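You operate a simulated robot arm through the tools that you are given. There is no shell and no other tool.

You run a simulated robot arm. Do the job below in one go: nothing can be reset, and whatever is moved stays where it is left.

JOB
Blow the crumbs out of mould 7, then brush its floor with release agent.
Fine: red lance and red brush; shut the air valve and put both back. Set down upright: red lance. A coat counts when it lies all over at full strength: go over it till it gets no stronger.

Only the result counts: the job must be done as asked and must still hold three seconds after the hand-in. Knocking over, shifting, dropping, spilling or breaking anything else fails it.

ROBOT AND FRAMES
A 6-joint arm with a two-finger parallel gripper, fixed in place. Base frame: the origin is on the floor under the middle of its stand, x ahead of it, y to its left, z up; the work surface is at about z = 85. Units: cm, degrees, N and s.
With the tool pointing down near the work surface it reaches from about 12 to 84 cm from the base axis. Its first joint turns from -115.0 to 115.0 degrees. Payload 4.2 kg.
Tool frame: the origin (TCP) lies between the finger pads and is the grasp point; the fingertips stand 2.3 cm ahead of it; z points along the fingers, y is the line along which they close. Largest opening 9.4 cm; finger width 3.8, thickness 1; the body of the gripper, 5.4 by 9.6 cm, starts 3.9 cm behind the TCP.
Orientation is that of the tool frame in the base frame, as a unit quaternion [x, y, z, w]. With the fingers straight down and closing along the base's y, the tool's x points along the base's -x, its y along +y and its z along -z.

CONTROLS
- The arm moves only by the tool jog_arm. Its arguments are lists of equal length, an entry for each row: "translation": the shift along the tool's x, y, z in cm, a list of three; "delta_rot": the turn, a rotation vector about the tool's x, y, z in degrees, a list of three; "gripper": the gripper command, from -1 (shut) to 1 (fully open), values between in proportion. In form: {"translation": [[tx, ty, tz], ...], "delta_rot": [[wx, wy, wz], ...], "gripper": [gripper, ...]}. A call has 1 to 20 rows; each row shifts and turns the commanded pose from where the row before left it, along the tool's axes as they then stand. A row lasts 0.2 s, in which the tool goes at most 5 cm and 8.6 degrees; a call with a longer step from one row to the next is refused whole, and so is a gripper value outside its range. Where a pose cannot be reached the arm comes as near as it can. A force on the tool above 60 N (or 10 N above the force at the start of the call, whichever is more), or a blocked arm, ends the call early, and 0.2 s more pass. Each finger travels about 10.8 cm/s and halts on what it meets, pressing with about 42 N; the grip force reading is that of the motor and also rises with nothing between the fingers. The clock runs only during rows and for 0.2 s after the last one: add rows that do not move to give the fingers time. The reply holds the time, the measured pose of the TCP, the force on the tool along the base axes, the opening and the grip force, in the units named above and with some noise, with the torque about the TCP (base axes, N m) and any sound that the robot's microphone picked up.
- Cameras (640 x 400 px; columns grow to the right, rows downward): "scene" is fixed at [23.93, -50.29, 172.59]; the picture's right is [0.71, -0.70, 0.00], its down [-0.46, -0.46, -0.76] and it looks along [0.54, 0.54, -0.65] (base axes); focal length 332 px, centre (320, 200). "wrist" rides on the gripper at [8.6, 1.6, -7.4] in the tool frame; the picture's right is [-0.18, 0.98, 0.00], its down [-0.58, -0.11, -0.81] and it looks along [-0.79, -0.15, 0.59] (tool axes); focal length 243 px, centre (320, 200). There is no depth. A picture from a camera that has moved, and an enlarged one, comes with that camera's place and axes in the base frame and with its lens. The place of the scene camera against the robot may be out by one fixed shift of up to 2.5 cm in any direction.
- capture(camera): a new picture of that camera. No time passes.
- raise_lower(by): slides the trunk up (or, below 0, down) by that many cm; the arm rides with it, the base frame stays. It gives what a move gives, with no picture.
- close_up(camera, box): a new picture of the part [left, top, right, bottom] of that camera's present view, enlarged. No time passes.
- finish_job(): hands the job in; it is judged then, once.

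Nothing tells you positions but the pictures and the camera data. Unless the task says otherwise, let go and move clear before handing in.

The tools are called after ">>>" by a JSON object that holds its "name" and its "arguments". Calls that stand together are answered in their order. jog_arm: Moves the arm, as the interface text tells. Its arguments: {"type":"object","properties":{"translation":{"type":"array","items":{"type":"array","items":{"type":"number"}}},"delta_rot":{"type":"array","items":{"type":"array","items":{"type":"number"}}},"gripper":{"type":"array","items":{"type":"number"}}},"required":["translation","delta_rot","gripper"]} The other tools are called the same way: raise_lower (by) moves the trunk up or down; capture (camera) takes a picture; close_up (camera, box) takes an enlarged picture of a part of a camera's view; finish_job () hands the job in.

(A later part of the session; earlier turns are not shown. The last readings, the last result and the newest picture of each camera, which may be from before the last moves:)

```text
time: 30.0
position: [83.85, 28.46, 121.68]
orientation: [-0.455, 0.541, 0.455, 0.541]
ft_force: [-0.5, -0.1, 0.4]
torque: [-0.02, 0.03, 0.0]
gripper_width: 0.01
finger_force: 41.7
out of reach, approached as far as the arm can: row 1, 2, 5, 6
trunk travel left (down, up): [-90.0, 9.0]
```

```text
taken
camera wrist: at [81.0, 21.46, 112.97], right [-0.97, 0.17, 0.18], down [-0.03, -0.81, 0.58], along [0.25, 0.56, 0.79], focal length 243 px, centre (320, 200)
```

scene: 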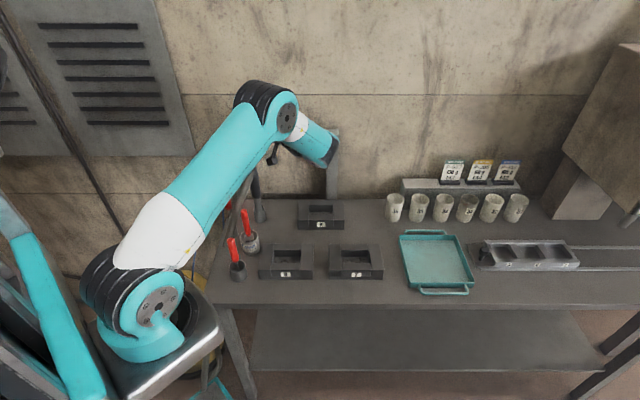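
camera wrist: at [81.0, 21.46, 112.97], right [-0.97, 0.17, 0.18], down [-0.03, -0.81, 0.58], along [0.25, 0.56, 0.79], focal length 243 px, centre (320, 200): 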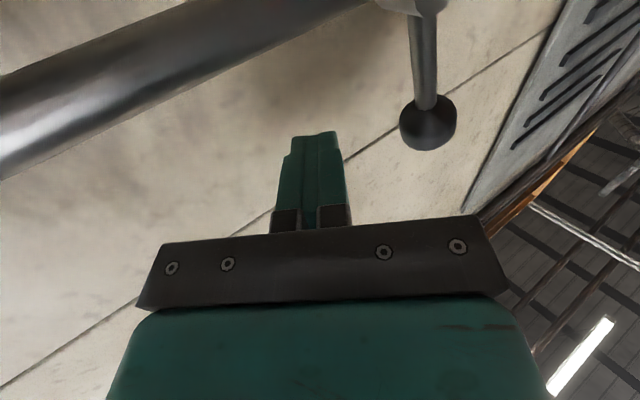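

>>> {"name": "jog_arm", "arguments": {"translation": [[0, 1.5, -0.3], [0, 1.0, 0], [0, 0, 0]], "delta_rot": [[0, 0, 0], [0, 0, 0], [0, 0, 0]], "gripper": [-1, -1, -1]}}

>>> {"name": "capture", "arguments": {"camera": "wrist"}}

>>> {"name": "capture", "arguments": {"camera": "scene"}}

```text
time: 30.8
position: [81.55, 28.54, 121.78]
orientation: [-0.455, 0.541, 0.455, 0.542]
ft_force: [0.6, 0.2, -0.2]
torque: [-0.01, -0.02, -0.02]
gripper_width: 0.0
finger_force: 42.0
trunk travel left (down, up): [-90.0, 9.0]
```

```text
taken
camera wrist: at [78.56, 21.6, 113.13], right [-0.97, 0.17, 0.18], down [-0.03, -0.81, 0.58], along [0.25, 0.56, 0.79], focal length 243 px, centre (320, 200)
```

wrist: 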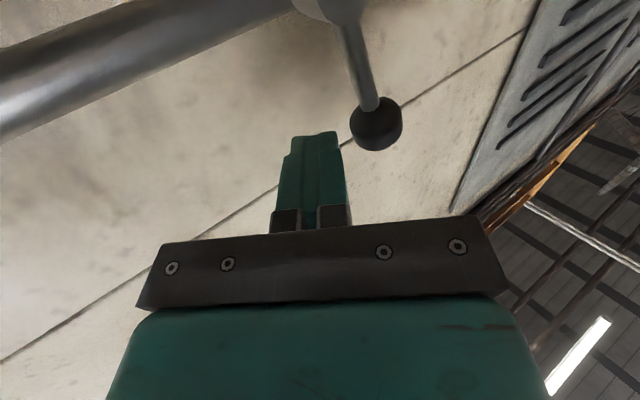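

```text
taken
```

scene: 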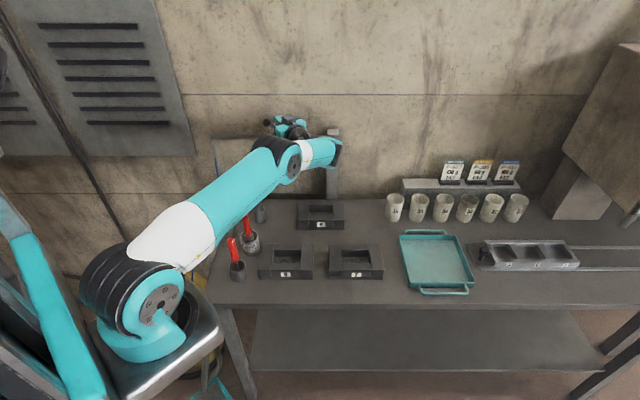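

The fingers are just right of the knob. I now push it left along its arc.

>>> {"name": "jog_arm", "arguments": {"translation": [[0.1, 0.82, 0.57], [0.3, 0.82, 0.57], [0.5, 0.82, 0.57], [0.6, 0.82, 0.57], [0, 0, 0]], "delta_rot": [[0, 0, 0], [0, 0, 0], [0, 0, 0], [0, 0, 0], [0, 0, 0]], "gripper": [-1, -1, -1, -1, -1]}}

>>> {"name": "capture", "arguments": {"camera": "wrist"}}

>>> {"name": "close_up", "arguments": {"camera": "scene", "box": [200, 80, 360, 200]}}

```text
time: 32.0
position: [78.57, 31.34, 120.22]
orientation: [-0.454, 0.541, 0.455, 0.542]
ft_force: [0.6, -0.8, -0.8]
torque: [-0.01, 0.02, 0.04]
gripper_width: 0.02
finger_force: 42.0
trunk travel left (down, up): [-90.0, 9.0]
```

```text
taken
camera wrist: at [75.72, 24.43, 111.63], right [-0.97, 0.17, 0.18], down [-0.03, -0.81, 0.58], along [0.25, 0.56, 0.79], focal length 243 px, centre (320, 200)
```

wrist: 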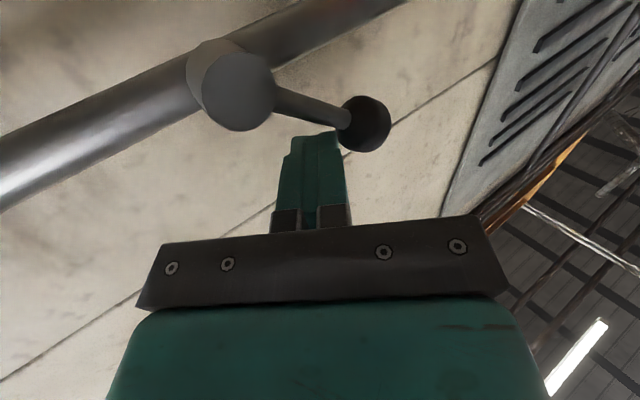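

```text
3.33 times, centred on (280, 140) of scene
camera zoom: at [23.93, -50.29, 172.59], right [0.71, -0.7, 0.0], down [-0.46, -0.46, -0.76], along [0.54, 0.54, -0.65], focal length 1107 px, centre (453, 400)
```

zoom: 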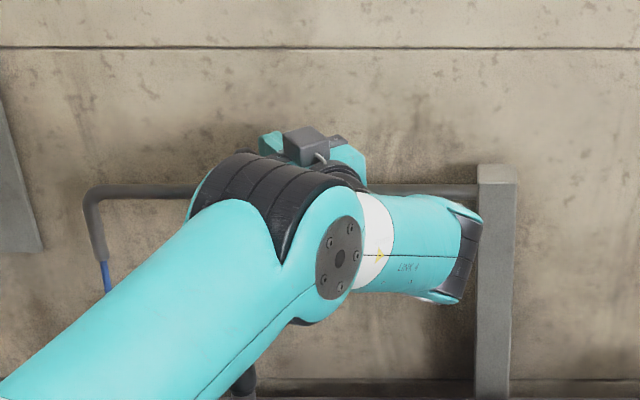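

The lever is over about half-way. I lift above the knob, move over it, and press it down the rest of the way.

>>> {"name": "jog_arm", "arguments": {"translation": [[-2.7, 0, 0], [0, 0, 0], [0, 1.33, 0.71], [0, 1.33, 0.71], [0, 0, 0]], "delta_rot": [[0, 0, 0], [0, 0, 0], [0, 0, 0], [0, 0, 0], [0, 0, 0]], "gripper": [-1, -1, -1, -1, -1]}}

>>> {"name": "capture", "arguments": {"camera": "wrist"}}

```text
time: 33.2
position: [76.31, 33.2, 122.95]
orientation: [-0.455, 0.542, 0.455, 0.541]
ft_force: [-0.2, -0.7, 0.5]
torque: [0.03, 0.01, -0.02]
gripper_width: 0.02
finger_force: 42.4
trunk travel left (down, up): [-90.0, 9.0]
```

```text
taken
camera wrist: at [73.41, 26.31, 114.29], right [-0.97, 0.17, 0.18], down [-0.03, -0.81, 0.58], along [0.25, 0.56, 0.79], focal length 243 px, centre (320, 200)
```

wrist: 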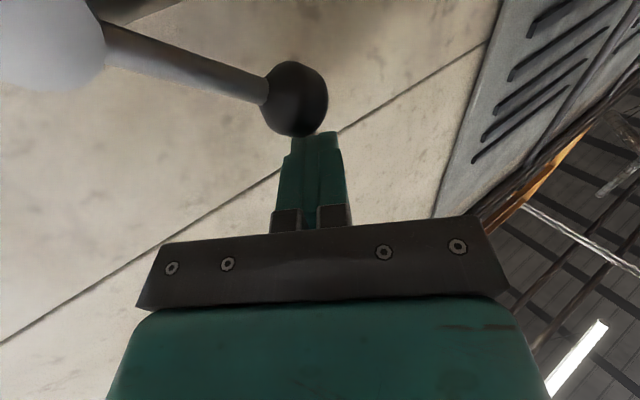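

>>> {"name": "jog_arm", "arguments": {"translation": [[0.9, 0.13, 0.06], [0.9, 0.13, 0.06], [0.9, 0.13, 0.06], [0.9, 0.13, 0.06], [0.9, 0.13, 0.06], [0.3, 0, 0], [0, 0, 0]], "delta_rot": [[0, 0, 0], [0, 0, 0], [0, 0, 0], [0, 0, 0], [0, 0, 0], [0, 0, 0], [0, 0, 0]], "gripper": [-1, -1, -1, -1, -1, -1, -1]}}

>>> {"name": "capture", "arguments": {"camera": "wrist"}}

```text
time: 34.8
position: [75.68, 33.58, 118.13]
orientation: [-0.454, 0.542, 0.454, 0.543]
ft_force: [0.4, -1.4, 5.1]
torque: [0.07, -0.03, -0.02]
gripper_width: 0.02
finger_force: 41.5
trunk travel left (down, up): [-90.0, 9.0]
```

```text
taken
camera wrist: at [72.77, 26.71, 109.53], right [-0.97, 0.17, 0.18], down [-0.03, -0.81, 0.58], along [0.25, 0.56, 0.79], focal length 243 px, centre (320, 200)
```

wrist: 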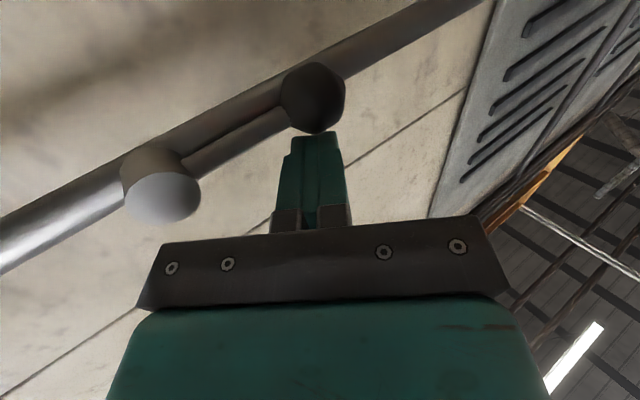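

>>> {"name": "jog_arm", "arguments": {"translation": [[0.3, 0, 0], [0.3, 0, 0], [0, 0, 0]], "delta_rot": [[0, 0, 0], [0, 0, 0], [0, 0, 0]], "gripper": [-1, -1, -1]}}

>>> {"name": "capture", "arguments": {"camera": "wrist"}}

```text
time: 35.6
position: [75.73, 33.61, 117.97]
orientation: [-0.454, 0.537, 0.455, 0.546]
ft_force: [6.2, 0.2, 33.6]
torque: [0.56, -0.13, 0.17]
gripper_width: 0.0
finger_force: 41.9
trunk travel left (down, up): [-90.0, 9.0]
```

```text
taken
camera wrist: at [72.79, 26.76, 109.34], right [-0.97, 0.17, 0.18], down [-0.04, -0.82, 0.58], along [0.24, 0.55, 0.8], focal length 243 px, centre (320, 200)
```

wrist: 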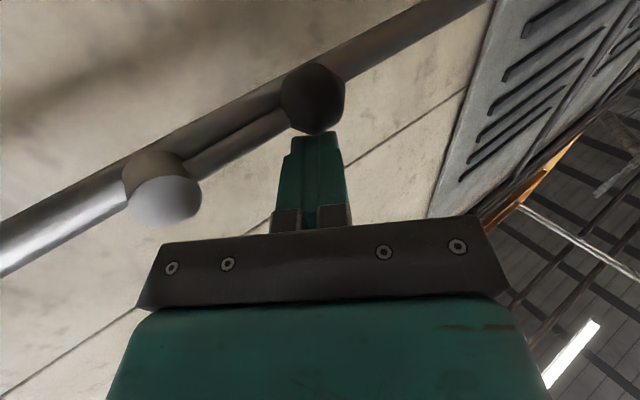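

The lever has met its stop along the pipe: valve fully open. I back off upward, retreat, and turn the tool vertical again.

>>> {"name": "jog_arm", "arguments": {"translation": [[-2, 0, 0], [-3, 0, 0], [-2, 0, -3], [-1, 0, -4], [0, 0, -4], [0, 0, 0], [0, 0, 0], [0, 0, 0], [0, 0, 0], [0, 0, 0], [0, 0, 0], [0, 0, 0], [0, 0, 0], [0, 0, 0], [0, 0, 0], [0, 0, 0], [0, 0, 0], [0, 0, 0]], "delta_rot": [[0, 0, 0], [0, 0, 0], [0, 0, 0], [0, 0, 0], [0, 0, 0], [0, 7.5, 0], [0, 7.5, 0], [0, 7.5, 0], [0, 7.5, 0], [0, 7.5, 0], [0, 7.5, 0], [0, 7.5, 0], [0, 7.5, 0], [0, 7.5, 0], [0, 7.5, 0], [0, 7.5, 0], [0, 7.5, 0], [0, 0, 0]], "gripper": [-1, -1, -1, -1, -1, 0, 0, 0, 0, 0, 0, 0, 0, 0, 0, 0, 0, 0]}}

>>> {"name": "capture", "arguments": {"camera": "wrist"}}

>>> {"name": "capture", "arguments": {"camera": "scene"}}

```text
time: 39.4
position: [73.77, 22.81, 125.57]
orientation: [-0.642, 0.766, -0.001, -0.001]
ft_force: [-0.3, 0.4, 0.3]
torque: [-0.02, 0.02, -0.03]
gripper_width: 4.7
finger_force: 0.0
trunk travel left (down, up): [-90.0, 9.0]
```

```text
taken
camera wrist: at [70.64, 14.71, 132.98], right [-0.94, 0.35, 0.0], down [0.21, 0.55, 0.81], along [0.28, 0.75, -0.59], focal length 243 px, centre (320, 200)
```

wrist: 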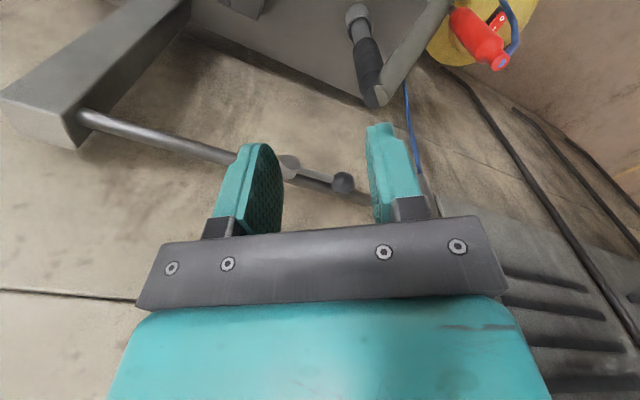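

```text
taken
```

scene: 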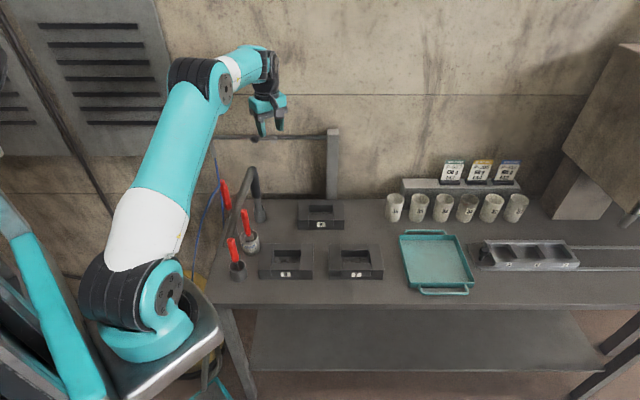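

The valve lever now lies along the pipe, and the lance top re-triangulates to (58.7, 30.6, 109). I move high above it and turn the gripper so its camera is on the left and the fingers close clear of the vacuum bar.

>>> {"name": "jog_arm", "arguments": {"translation": [[-1.26, 4.04, -1], [-1.26, 4.04, -1], [-1.26, 4.04, -1], [-1.26, 4.04, -1], [0, 0, 0], [0, 0, 0], [0, 0, 0], [0, 0, 0], [0, 0, 0], [0, 0, 0], [0, 0, 0], [0, 0, 0], [0, 0, 0], [0, 0, 0], [0, 0, 0], [0, 0, 0], [0, 0, 0], [0, 0, 0], [0, 0, 0], [0, 0, 0]], "delta_rot": [[0, 0, 0], [0, 0, 0], [0, 0, 0], [0, 0, 0], [0, 0, 8.33], [0, 0, 8.33], [0, 0, 8.33], [0, 0, 8.33], [0, 0, 8.33], [0, 0, 8.33], [0, 0, 8.33], [0, 0, 8.33], [0, 0, 8.33], [0, 0, 8.33], [0, 0, 8.33], [0, 0, 8.33], [0, 0, 8.33], [0, 0, 8.33], [0, 0, 8.33], [0, 0, 0]], "gripper": [0.06, 0.06, 0.06, 0.06, 0.06, 0.06, 0.06, 0.06, 0.06, 0.06, 0.06, 0.06, 0.06, 0.06, 0.06, 0.06, 0.06, 0.06, 0.06, 0.06]}}

>>> {"name": "capture", "arguments": {"camera": "wrist"}}

>>> {"name": "capture", "arguments": {"camera": "scene"}}

```text
time: 43.6
position: [58.76, 30.67, 129.62]
orientation: [0.384, 0.923, 0.0, 0.0]
ft_force: [-0.3, 0.5, -0.9]
torque: [-0.02, 0.0, 0.0]
gripper_width: 5.02
finger_force: 0.0
trunk travel left (down, up): [-90.0, 9.0]
```

```text
taken
camera wrist: at [53.77, 37.94, 136.98], right [0.83, 0.56, 0.0], down [0.33, -0.49, 0.81], along [0.45, -0.67, -0.59], focal length 243 px, centre (320, 200)
```

wrist: 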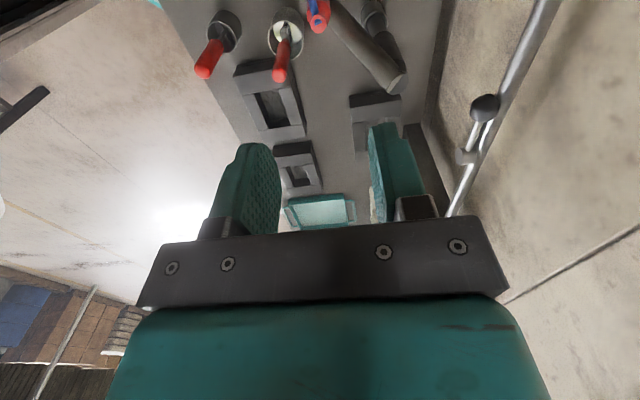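

```text
taken
```

scene: 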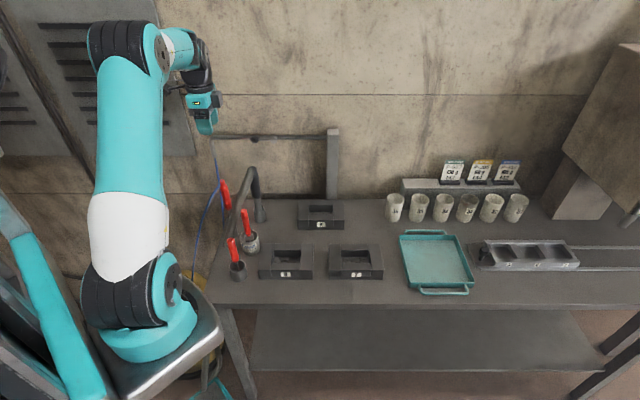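

>>> {"name": "close_up", "arguments": {"camera": "wrist", "box": [180, 0, 420, 100]}}

>>> {"name": "close_up", "arguments": {"camera": "scene", "box": [200, 120, 280, 180]}}

```text
2.67 times, centred on (300, 50) of wrist
camera zoom: at [53.77, 37.94, 136.98], right [0.83, 0.56, 0.0], down [0.33, -0.49, 0.81], along [0.45, -0.67, -0.59], focal length 647 px, centre (373, 600)
```

zoom: 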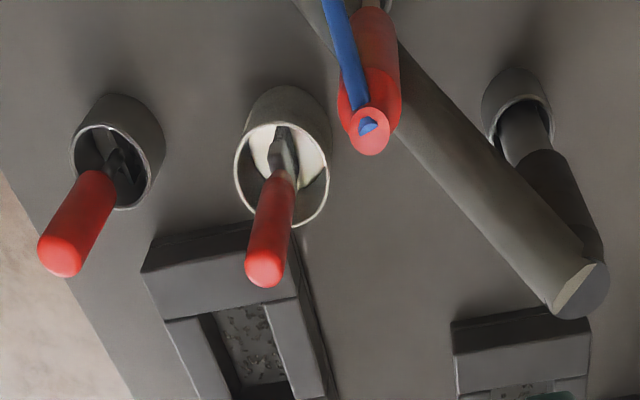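

```text
6.67 times, centred on (240, 150) of scene
camera zoom: at [23.93, -50.29, 172.59], right [0.71, -0.7, 0.0], down [-0.46, -0.46, -0.76], along [0.54, 0.54, -0.65], focal length 2213 px, centre (853, 533)
```

zoom: 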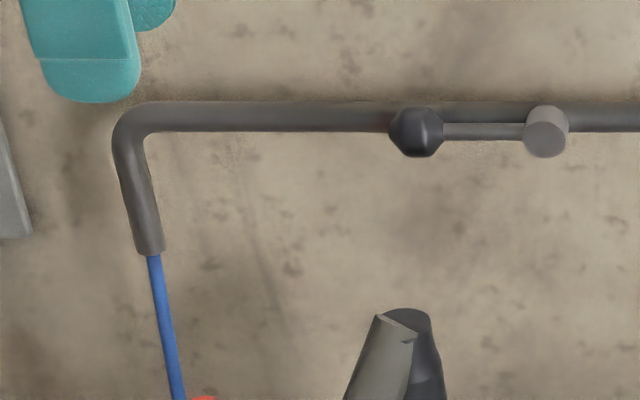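

The lance top is confirmed at (58.75, 30.5). The hose leaves it towards the camera side, between the fingers. I descend around the handle to z≈106.3.

>>> {"name": "jog_arm", "arguments": {"translation": [[0, -0.1, 4], [0, 0, 4], [0, 0, 4], [0, 0, 4], [0, 0, 2.5], [0, 0, 0]], "delta_rot": [[0, 0, 0], [0, 0, 0], [0, 0, 0], [0, 0, 0], [0, 0, 0], [0, 0, 0]], "gripper": [0.06, 0.06, 0.06, 0.06, 0.06, 0.06]}}

>>> {"name": "capture", "arguments": {"camera": "wrist"}}

>>> {"name": "close_up", "arguments": {"camera": "scene", "box": [180, 130, 300, 220]}}

```text
time: 45.0
position: [58.71, 30.54, 111.03]
orientation: [0.382, 0.924, -0.001, -0.001]
ft_force: [0.1, -0.4, 0.2]
torque: [0.03, 0.0, 0.03]
gripper_width: 4.97
finger_force: 0.0
trunk travel left (down, up): [-90.0, 9.0]
```

```text
taken
camera wrist: at [53.65, 37.98, 118.48], right [0.82, 0.57, 0.0], down [0.33, -0.49, 0.81], along [0.46, -0.66, -0.59], focal length 243 px, centre (320, 200)
```

wrist: 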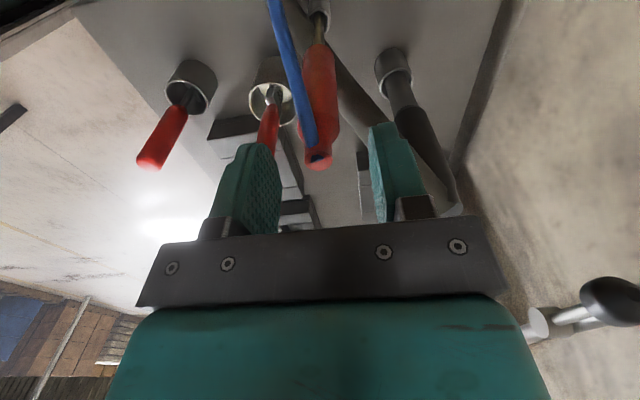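

```text
4.44 times, centred on (240, 175) of scene
camera zoom: at [23.93, -50.29, 172.59], right [0.71, -0.7, 0.0], down [-0.46, -0.46, -0.76], along [0.54, 0.54, -0.65], focal length 1476 px, centre (676, 311)
```

zoom: 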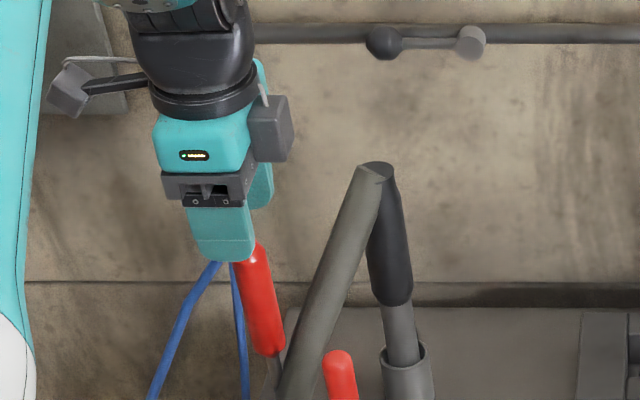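

>>> {"name": "jog_arm", "arguments": {"translation": [[0, 0, 1.6], [0, 0, 1.6], [0, 0, 1.4], [0, 0, 0]], "delta_rot": [[0, 0, 0], [0, 0, 0], [0, 0, 0], [0, 0, 0]], "gripper": [0.06, 0.06, 0.06, 0.06]}}

>>> {"name": "capture", "arguments": {"camera": "wrist"}}

>>> {"name": "close_up", "arguments": {"camera": "scene", "box": [180, 130, 300, 220]}}

```text
time: 46.0
position: [58.58, 30.42, 106.62]
orientation: [0.382, 0.924, 0.0, 0.001]
ft_force: [-0.4, -0.2, 0.6]
torque: [0.02, 0.0, -0.05]
gripper_width: 4.97
finger_force: 0.0
trunk travel left (down, up): [-90.0, 9.0]
```

```text
taken
camera wrist: at [53.51, 37.86, 113.97], right [0.82, 0.57, 0.0], down [0.33, -0.49, 0.81], along [0.46, -0.66, -0.59], focal length 243 px, centre (320, 200)
```

wrist: 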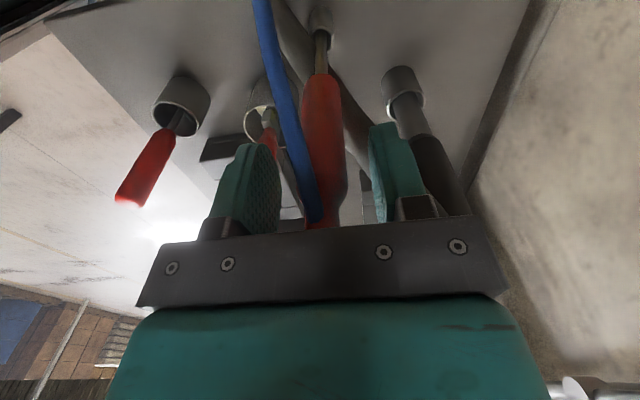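

```text
4.44 times, centred on (240, 175) of scene
camera zoom: at [23.93, -50.29, 172.59], right [0.71, -0.7, 0.0], down [-0.46, -0.46, -0.76], along [0.54, 0.54, -0.65], focal length 1476 px, centre (676, 311)
```

zoom: 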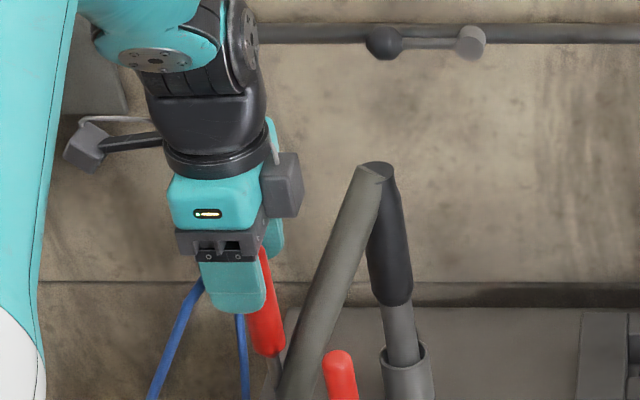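

>>> {"name": "jog_arm", "arguments": {"translation": [[0, 0, 0], [0, 0, 0], [0, 0, 0]], "delta_rot": [[0, 0, 0], [0, 0, 0], [0, 0, 0]], "gripper": [-1, -1, -1]}}

>>> {"name": "capture", "arguments": {"camera": "wrist"}}

```text
time: 46.8
position: [58.42, 30.38, 106.58]
orientation: [0.381, 0.924, 0.0, 0.0]
ft_force: [0.3, 0.3, -0.4]
torque: [0.01, 0.02, 0.0]
gripper_width: 2.38
finger_force: 41.9
trunk travel left (down, up): [-90.0, 9.0]
```

```text
taken
camera wrist: at [53.51, 37.85, 113.99], right [0.82, 0.57, 0.0], down [0.33, -0.49, 0.81], along [0.46, -0.67, -0.59], focal length 243 px, centre (320, 200)
```

wrist: 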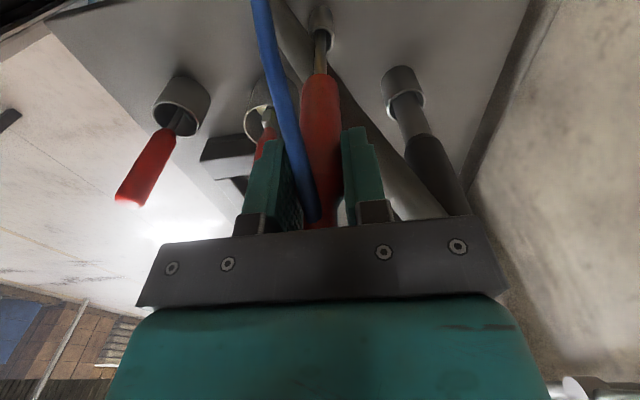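

The handle is gripped (2.38 cm). I record the grasp pose (58.5, 30.4, 106.6) and lift straight up.

>>> {"name": "jog_arm", "arguments": {"translation": [[0, 0, -2], [0, 0, -3], [0, 0, -3.5], [0, 0, -3.5], [0, 0, -3], [0, 0, 0]], "delta_rot": [[0, 0, 0], [0, 0, 0], [0, 0, 0], [0, 0, 0], [0, 0, 0], [0, 0, 0]], "gripper": [-1, -1, -1, -1, -1, -1]}}

>>> {"name": "capture", "arguments": {"camera": "wrist"}}

>>> {"name": "capture", "arguments": {"camera": "scene"}}

>>> {"name": "close_up", "arguments": {"camera": "scene", "box": [180, 110, 300, 250]}}

```text
time: 48.2
position: [58.6, 30.42, 121.35]
orientation: [0.383, 0.924, 0.0, 0.0]
ft_force: [0.1, -0.4, -1.4]
torque: [0.0, 0.0, 0.04]
gripper_width: 2.39
finger_force: 42.1
trunk travel left (down, up): [-90.0, 9.0]
```

```text
taken
camera wrist: at [53.67, 37.88, 128.77], right [0.82, 0.57, 0.0], down [0.33, -0.49, 0.81], along [0.46, -0.67, -0.59], focal length 243 px, centre (320, 200)
```

wrist: 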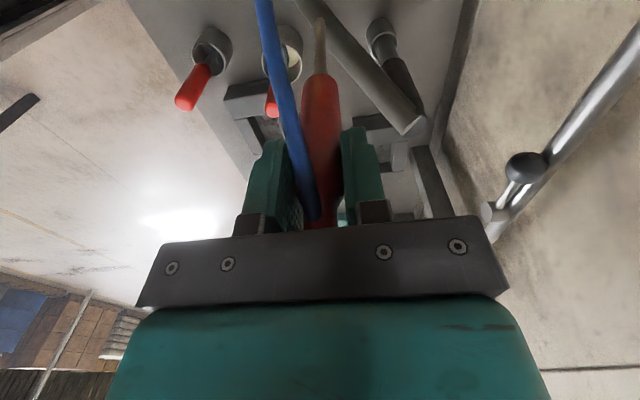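

```text
taken
```

scene: 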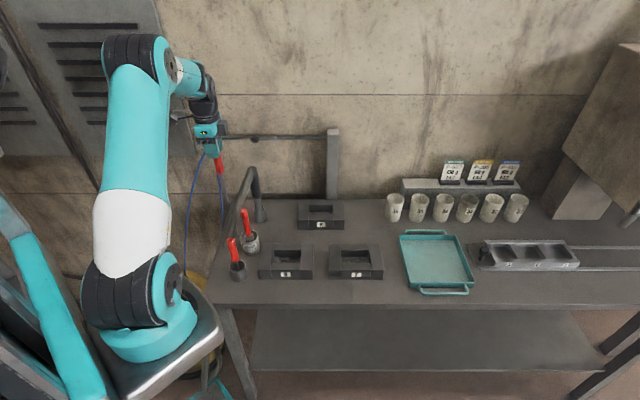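

```text
2.86 times, centred on (240, 180) of scene
camera zoom: at [23.93, -50.29, 172.59], right [0.71, -0.7, 0.0], down [-0.46, -0.46, -0.76], along [0.54, 0.54, -0.65], focal length 949 px, centre (549, 257)
```

zoom: 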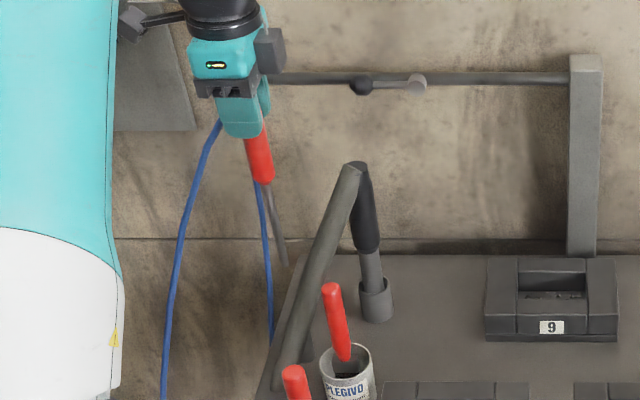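

The lance is out, its tip about 20.6 cm below the TCP. With the valve open I avoid passing over mould 8: I raise it and carry it around the front edge of the bench towards mould 7.

>>> {"name": "jog_arm", "arguments": {"translation": [[0, 0, -3.3], [0, 0, -3.3], [0, 0, -3.3], [2.15, -3.01, 0], [2.15, -3.01, 0], [2.15, -3.01, 0], [2.15, -3.01, 0], [-2.71, -2.95, 0], [-2.71, -2.95, 0], [-2.71, -2.95, 0], [-2.71, -2.95, 0], [-2.71, -2.95, 0], [-2.71, -2.95, 0], [0, 0, 0]], "delta_rot": [[0, 0, 0], [0, 0, 0], [0, 0, 0], [0, 0, 0], [0, 0, 0], [0, 0, 0], [0, 0, 0], [0, 0, 0], [0, 0, 0], [0, 0, 0], [0, 0, 0], [0, 0, 0], [0, 0, 0], [0, 0, 0]], "gripper": [-1, -1, -1, -1, -1, -1, -1, -1, -1, -1, -1, -1, -1, -1]}}

>>> {"name": "capture", "arguments": {"camera": "scene"}}

>>> {"name": "capture", "arguments": {"camera": "wrist"}}

```text
time: 51.2
position: [43.21, 3.75, 131.36]
orientation: [0.382, 0.924, 0.0, 0.0]
ft_force: [0.2, 0.1, -0.9]
torque: [0.01, 0.04, -0.01]
gripper_width: 2.38
finger_force: 42.3
trunk travel left (down, up): [-90.0, 9.0]
```

```text
taken
```

scene: 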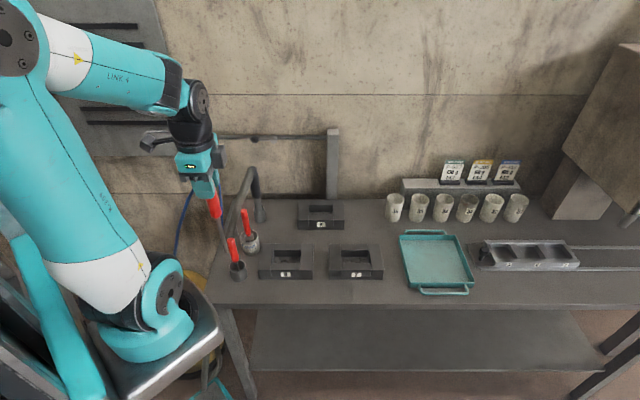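

```text
taken
camera wrist: at [38.21, 11.19, 138.74], right [0.82, 0.57, 0.0], down [0.33, -0.49, 0.81], along [0.46, -0.66, -0.59], focal length 243 px, centre (320, 200)
```

wrist: 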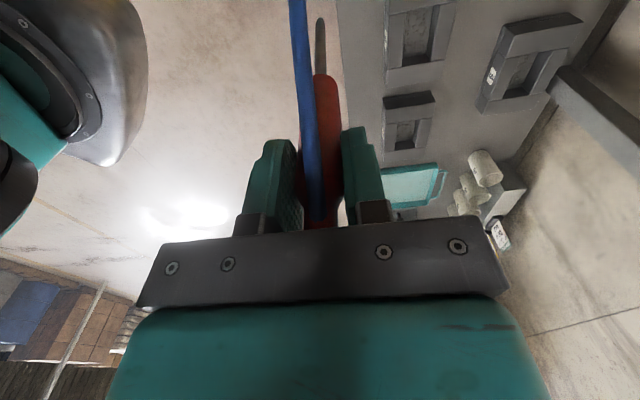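

>>> {"name": "jog_arm", "arguments": {"translation": [[0, 0, 0], [0, 0, 0], [0, 0, 0], [0, 0, 0], [0, 0, 0], [0, 0, 0], [0, 0, 0], [0, 0, 0], [0, 0, 0], [-0.38, -4.14, 0], [-0.38, -4.14, 0], [-0.38, -4.14, 0], [-0.38, -4.14, 0], [-0.38, -4.14, 0], [-0.38, -4.14, 0], [-0.38, -4.14, 0], [0, 0, 0]], "delta_rot": [[0, 0, -8.33], [0, 0, -8.33], [0, 0, -8.33], [0, 0, -8.33], [0, 0, -8.33], [0, 0, -8.33], [0, 0, -8.33], [0, 0, -8.33], [0, 0, -8.33], [0, 0, 0], [0, 0, 0], [0, 0, 0], [0, 0, 0], [0, 0, 0], [0, 0, 0], [0, 0, 0], [0, 0, 0]], "gripper": [-1, -1, -1, -1, -1, -1, -1, -1, -1, -1, -1, -1, -1, -1, -1, -1, -1]}}

>>> {"name": "capture", "arguments": {"camera": "wrist"}}

>>> {"name": "capture", "arguments": {"camera": "scene"}}

```text
time: 54.8
position: [60.02, -19.75, 131.33]
orientation: [-0.259, 0.966, 0.001, -0.001]
ft_force: [0.0, -0.1, -2.2]
torque: [-0.01, -0.02, -0.01]
gripper_width: 2.36
finger_force: 42.0
trunk travel left (down, up): [-90.0, 9.0]
```

```text
taken
camera wrist: at [51.73, -22.61, 138.75], right [-0.33, 0.94, 0.0], down [0.56, 0.2, 0.81], along [0.76, 0.27, -0.59], focal length 243 px, centre (320, 200)
```

wrist: 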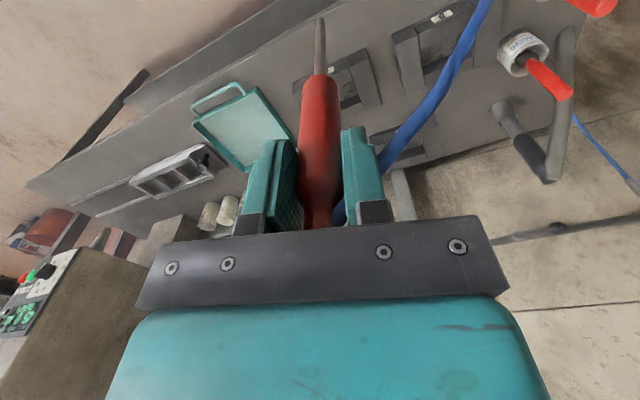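

```text
taken
```

scene: 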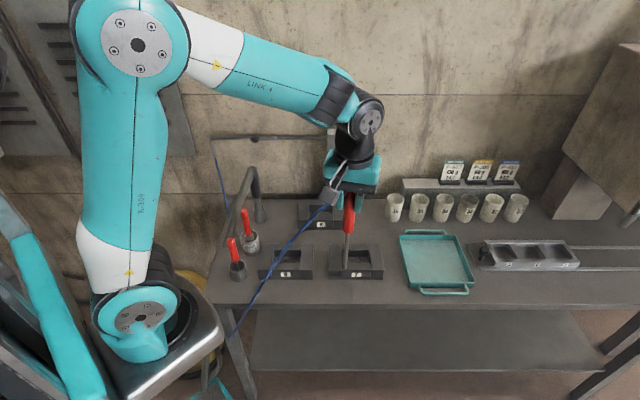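

>>> {"name": "close_up", "arguments": {"camera": "wrist", "box": [270, 0, 490, 137]}}

>>> {"name": "close_up", "arguments": {"camera": "scene", "box": [250, 190, 410, 290]}}

```text
2.91 times, centred on (380, 68) of wrist
camera zoom: at [51.73, -22.61, 138.75], right [-0.33, 0.94, 0.0], down [0.56, 0.2, 0.81], along [0.76, 0.27, -0.59], focal length 706 px, centre (146, 582)
```

zoom: 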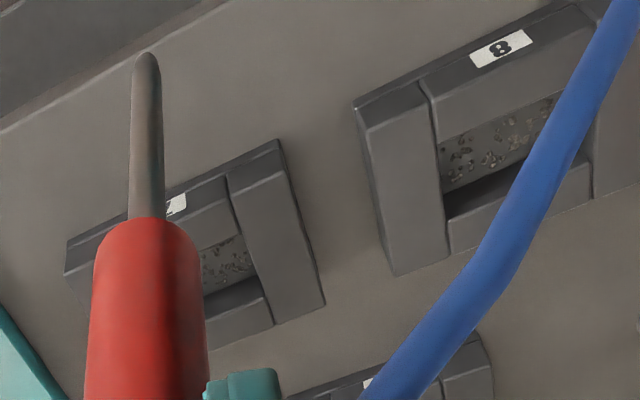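

```text
4.00 times, centred on (330, 240) of scene
camera zoom: at [23.93, -50.29, 172.59], right [0.71, -0.7, 0.0], down [-0.46, -0.46, -0.76], along [0.54, 0.54, -0.65], focal length 1328 px, centre (280, 40)
```

zoom: 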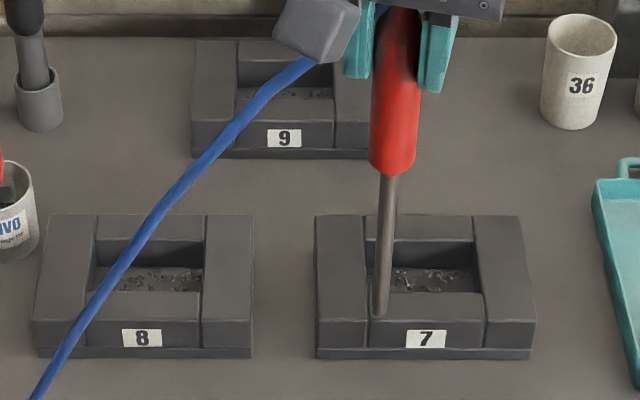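

Mould 7's cavity works out to about 8.5 × 5.4 cm centred at (79.2, -9.1), rim z≈89, floor ≈86. I bring the lance above its centre, tip around 95 first.

>>> {"name": "jog_arm", "arguments": {"translation": [[-3.66, -0.06, 0], [-3.66, -0.06, 0], [-3.66, -0.06, 2], [-3.66, -0.06, 3], [-3.66, -0.06, 3], [-3.66, -0.06, 3], [0, 0, 4], [0, 0, 0]], "delta_rot": [[0, 0, 0], [0, 0, 0], [0, 0, 0], [0, 0, 0], [0, 0, 0], [0, 0, 0], [0, 0, 0], [0, 0, 0]], "gripper": [-1, -1, -1, -1, -1, -1, -1, -1]}}

>>> {"name": "capture", "arguments": {"camera": "wrist"}}

>>> {"name": "close_up", "arguments": {"camera": "scene", "box": [280, 180, 440, 300]}}

>>> {"name": "capture", "arguments": {"camera": "scene"}}

```text
time: 56.6
position: [79.23, -9.2, 116.57]
orientation: [-0.258, 0.966, 0.0, 0.0]
ft_force: [0.0, -0.6, -1.9]
torque: [0.02, 0.0, 0.0]
gripper_width: 2.37
finger_force: 42.0
trunk travel left (down, up): [-90.0, 9.0]
```

```text
taken
camera wrist: at [70.9, -11.86, 123.85], right [-0.33, 0.94, 0.0], down [0.56, 0.2, 0.81], along [0.76, 0.27, -0.59], focal length 243 px, centre (320, 200)
```

wrist: 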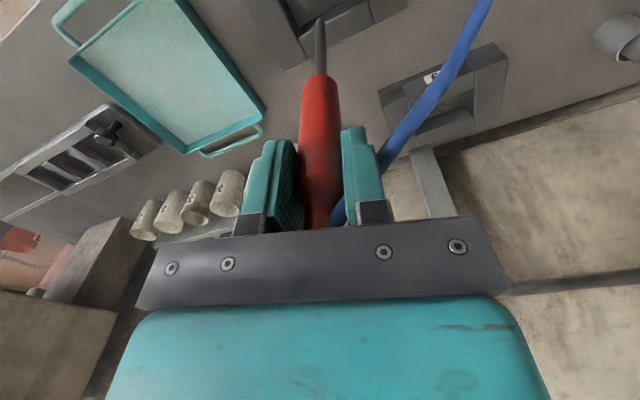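

```text
3.33 times, centred on (360, 240) of scene
camera zoom: at [23.93, -50.29, 172.59], right [0.71, -0.7, 0.0], down [-0.46, -0.46, -0.76], along [0.54, 0.54, -0.65], focal length 1107 px, centre (187, 67)
```

zoom: 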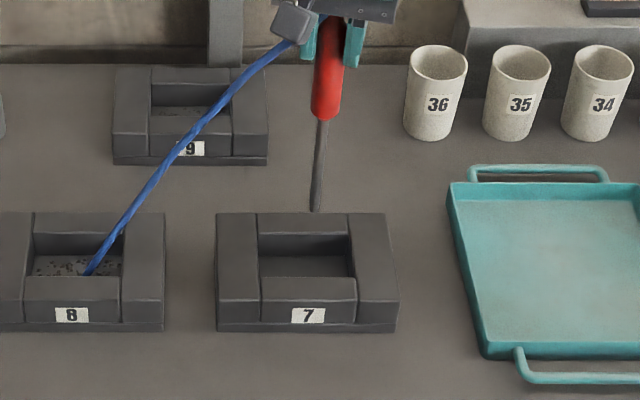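

```text
taken
```

scene: 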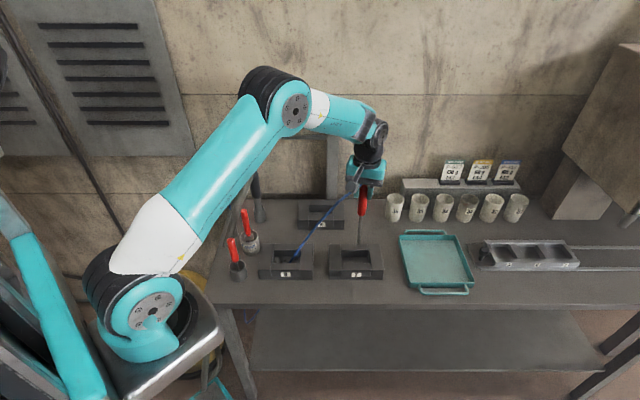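

The crumbs in mould 7 already look gone from this height, so the air is working. I zoom in to check for leftovers and check moulds 8 and 9 are untouched.

>>> {"name": "close_up", "arguments": {"camera": "scene", "box": [330, 235, 386, 270]}}

>>> {"name": "close_up", "arguments": {"camera": "scene", "box": [256, 235, 318, 275]}}

>>> {"name": "close_up", "arguments": {"camera": "wrist", "box": [240, 0, 400, 100]}}

```text
11.43 times, centred on (358, 252) of scene
camera zoom: at [23.93, -50.29, 172.59], right [0.71, -0.7, 0.0], down [-0.46, -0.46, -0.76], along [0.54, 0.54, -0.65], focal length 3794 px, centre (-114, -400)
```

zoom: 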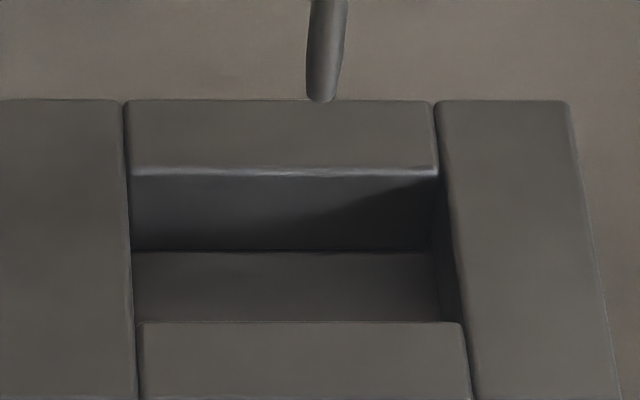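

```text
10.00 times, centred on (287, 255) of scene
camera zoom: at [23.93, -50.29, 172.59], right [0.71, -0.7, 0.0], down [-0.46, -0.46, -0.76], along [0.54, 0.54, -0.65], focal length 3320 px, centre (650, -350)
```

zoom: 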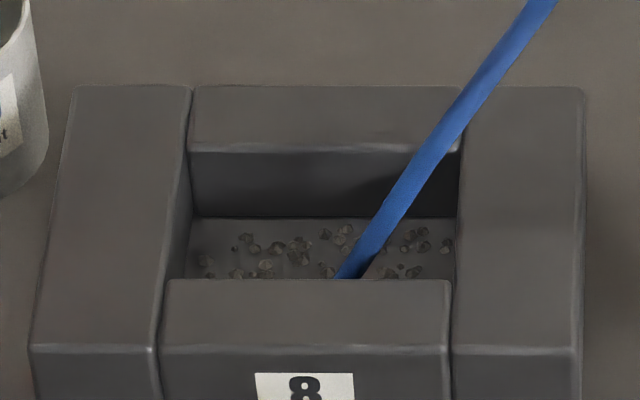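

```text
4.00 times, centred on (320, 50) of wrist
camera zoom: at [70.9, -11.86, 123.85], right [-0.33, 0.94, 0.0], down [0.56, 0.2, 0.81], along [0.76, 0.27, -0.59], focal length 970 px, centre (320, 800)
```

zoom: 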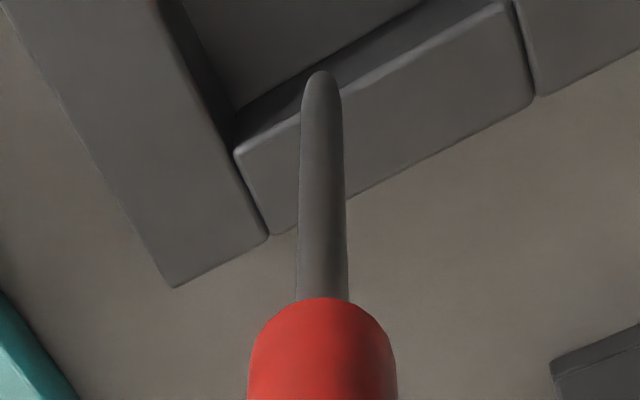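

Mould 7's visible floor is clean and mould 8's crumbs are undisturbed. I make one slow sweep slightly lower over the whole cavity to be sure nothing hides by the walls.

>>> {"name": "jog_arm", "arguments": {"translation": [[0, 0, 2], [0, 0, 2], [-0.78, -2.9, 0], [0, 0, 0], [1.45, -0.39, 0], [0, 0, 0], [0.52, 1.93, 0], [0.52, 1.93, 0], [0.52, 1.93, 0], [0, 0, 0], [-1.45, 0.39, 0], [-1.45, 0.39, 0], [0, 0, 0], [-0.52, -1.93, 0], [-0.52, -1.93, 0], [-0.52, -1.93, 0], [0, 0, 0], [2.23, 2.51, 0], [0, 0, 0]], "delta_rot": [[0, 0, 0], [0, 0, 0], [0, 0, 0], [0, 0, 0], [0, 0, 0], [0, 0, 0], [0, 0, 0], [0, 0, 0], [0, 0, 0], [0, 0, 0], [0, 0, 0], [0, 0, 0], [0, 0, 0], [0, 0, 0], [0, 0, 0], [0, 0, 0], [0, 0, 0], [0, 0, 0], [0, 0, 0]], "gripper": [-1, -1, -1, -1, -1, -1, -1, -1, -1, -1, -1, -1, -1, -1, -1, -1, -1, -1, -1]}}

>>> {"name": "capture", "arguments": {"camera": "scene"}}

>>> {"name": "close_up", "arguments": {"camera": "scene", "box": [320, 230, 396, 280]}}

```text
time: 60.6
position: [79.08, -9.0, 112.36]
orientation: [-0.259, 0.966, 0.0, 0.0]
ft_force: [-0.3, 0.0, -0.5]
torque: [0.0, 0.04, -0.01]
gripper_width: 2.39
finger_force: 41.6
trunk travel left (down, up): [-90.0, 9.0]
```

```text
taken
```

scene: 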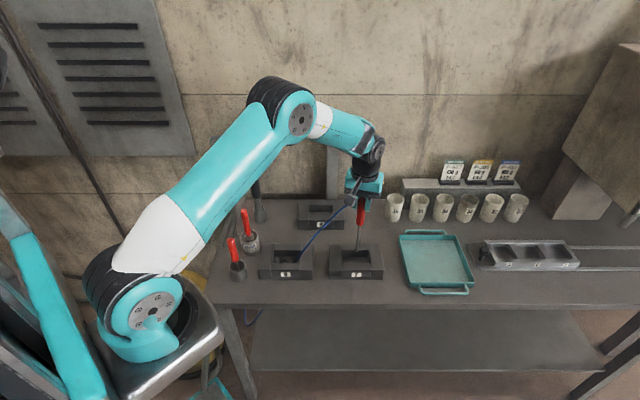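

```text
8.00 times, centred on (358, 255) of scene
camera zoom: at [23.93, -50.29, 172.59], right [0.71, -0.7, 0.0], down [-0.46, -0.46, -0.76], along [0.54, 0.54, -0.65], focal length 2656 px, centre (16, -240)
```

zoom: 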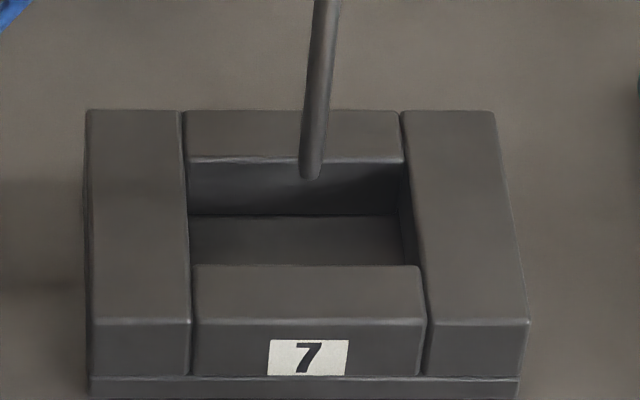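

The floor shows clean. I raise the lance and retrace the route around the front of the bench.

>>> {"name": "jog_arm", "arguments": {"translation": [[0, 0, -4], [0, 0, -4], [0, 0, -4], [0, 0, -4], [1.83, 0, -3], [3.66, 0.06, 0], [3.66, 0.06, 0], [3.66, 0.06, 0], [3.66, 0.06, 0], [3.66, 0.06, 0], [1.83, 0.06, 0], [0.38, 4.14, 0], [0.38, 4.14, 0], [0.38, 4.14, 0], [0.38, 4.14, 0], [0.38, 4.14, 0], [0.38, 4.14, 0], [0.38, 4.14, 0], [0, 0, 0]], "delta_rot": [[0, 0, 0], [0, 0, 0], [0, 0, 0], [0, 0, 0], [0, 0, 0], [0, 0, 0], [0, 0, 0], [0, 0, 0], [0, 0, 0], [0, 0, 0], [0, 0, 0], [0, 0, 0], [0, 0, 0], [0, 0, 0], [0, 0, 0], [0, 0, 0], [0, 0, 0], [0, 0, 0], [0, 0, 0]], "gripper": [-1, -1, -1, -1, -1, -1, -1, -1, -1, -1, -1, -1, -1, -1, -1, -1, -1, -1, -1]}}

>>> {"name": "capture", "arguments": {"camera": "wrist"}}

>>> {"name": "capture", "arguments": {"camera": "scene"}}

```text
time: 64.6
position: [42.95, 4.0, 131.57]
orientation: [-0.258, 0.966, 0.0, 0.0]
ft_force: [-0.4, 0.4, -0.6]
torque: [0.0, -0.02, 0.01]
gripper_width: 2.4
finger_force: 42.1
trunk travel left (down, up): [-90.0, 9.0]
```

```text
taken
camera wrist: at [34.64, 1.24, 138.98], right [-0.33, 0.94, 0.0], down [0.56, 0.2, 0.81], along [0.76, 0.27, -0.59], focal length 243 px, centre (320, 200)
```

wrist: 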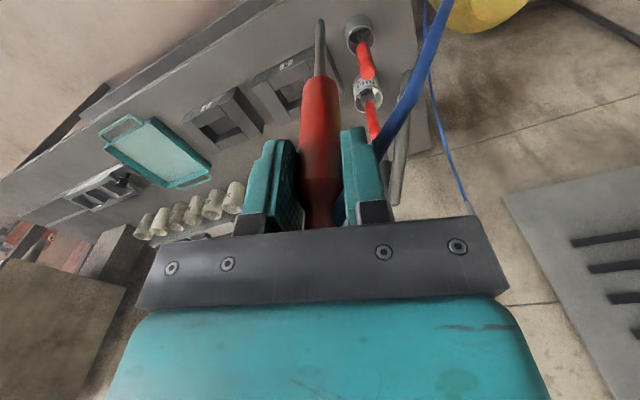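

```text
taken
```

scene: 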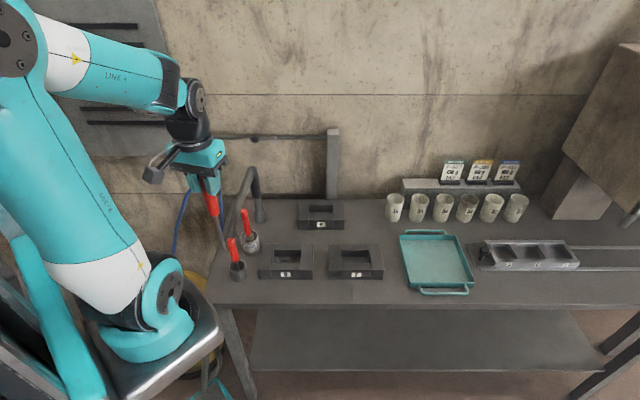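

>>> {"name": "close_up", "arguments": {"camera": "wrist", "box": [170, 70, 290, 160]}}

>>> {"name": "close_up", "arguments": {"camera": "scene", "box": [240, 195, 400, 290]}}

```text
4.44 times, centred on (230, 115) of wrist
camera zoom: at [34.64, 1.24, 138.98], right [-0.33, 0.94, 0.0], down [0.56, 0.2, 0.81], along [0.76, 0.27, -0.59], focal length 1078 px, centre (720, 578)
```

zoom: 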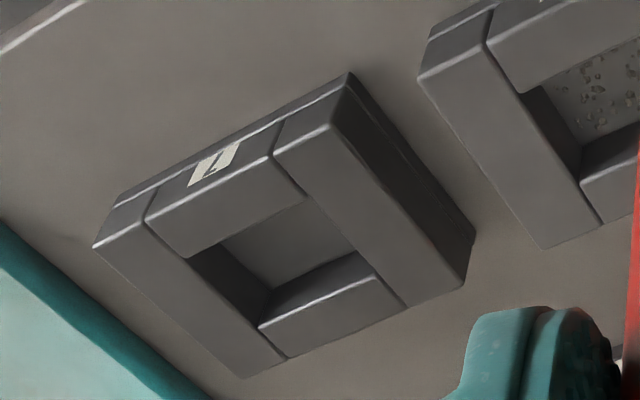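

```text
4.00 times, centred on (320, 242) of scene
camera zoom: at [23.93, -50.29, 172.59], right [0.71, -0.7, 0.0], down [-0.46, -0.46, -0.76], along [0.54, 0.54, -0.65], focal length 1328 px, centre (320, 30)
```

zoom: 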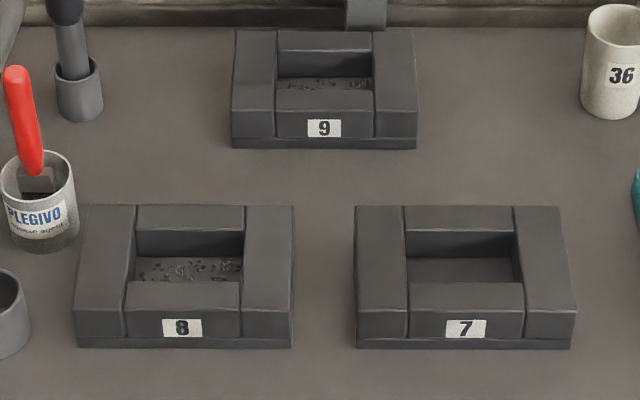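

Mould 7 is fully clean; 8 and 9 untouched. I turn the gripper back to the grasp yaw and carry the lance back above its holder.

>>> {"name": "jog_arm", "arguments": {"translation": [[0, 0, 0], [0, 0, 0], [0, 0, 0], [0, 0, 0], [0, 0, 0], [0, 0, 0], [0, 0, 0], [0, 0, 0], [0, 0, 0], [2.71, 2.95, 0], [2.71, 2.95, 0], [2.71, 2.95, 0], [2.71, 2.95, 0], [2.71, 2.95, 0], [2.71, 2.95, 0], [-2.14, 3.0, 0], [-2.14, 3.0, 0], [-2.14, 3.0, 0], [-2.14, 3.0, 0], [0, 0, 0]], "delta_rot": [[0, 0, 8.33], [0, 0, 8.33], [0, 0, 8.33], [0, 0, 8.33], [0, 0, 8.33], [0, 0, 8.33], [0, 0, 8.33], [0, 0, 8.33], [0, 0, 8.33], [0, 0, 0], [0, 0, 0], [0, 0, 0], [0, 0, 0], [0, 0, 0], [0, 0, 0], [0, 0, 0], [0, 0, 0], [0, 0, 0], [0, 0, 0], [0, 0, 0]], "gripper": [-1, -1, -1, -1, -1, -1, -1, -1, -1, -1, -1, -1, -1, -1, -1, -1, -1, -1, -1, -1]}}

>>> {"name": "capture", "arguments": {"camera": "wrist"}}

>>> {"name": "close_up", "arguments": {"camera": "scene", "box": [180, 110, 300, 250]}}

```text
time: 68.8
position: [58.37, 30.5, 131.22]
orientation: [0.381, 0.924, 0.0, 0.0]
ft_force: [-0.8, 0.1, -1.0]
torque: [-0.04, -0.02, 0.02]
gripper_width: 2.36
finger_force: 42.2
trunk travel left (down, up): [-90.0, 9.0]
```

```text
taken
camera wrist: at [53.42, 37.93, 138.64], right [0.82, 0.57, 0.0], down [0.34, -0.49, 0.81], along [0.46, -0.67, -0.59], focal length 243 px, centre (320, 200)
```

wrist: 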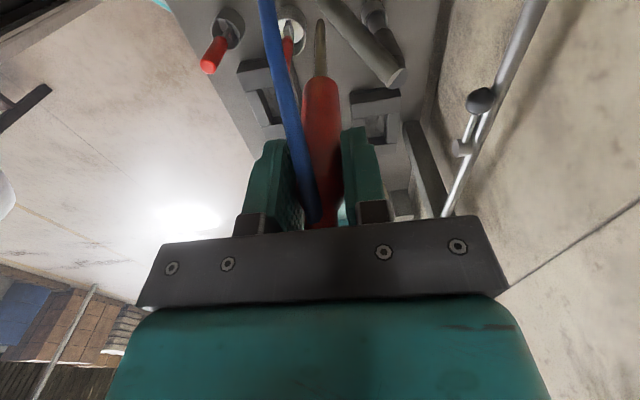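

```text
2.86 times, centred on (240, 180) of scene
camera zoom: at [23.93, -50.29, 172.59], right [0.71, -0.7, 0.0], down [-0.46, -0.46, -0.76], along [0.54, 0.54, -0.65], focal length 949 px, centre (549, 257)
```

zoom: 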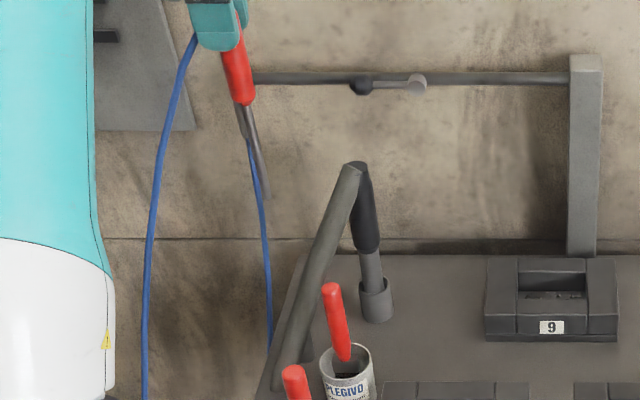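

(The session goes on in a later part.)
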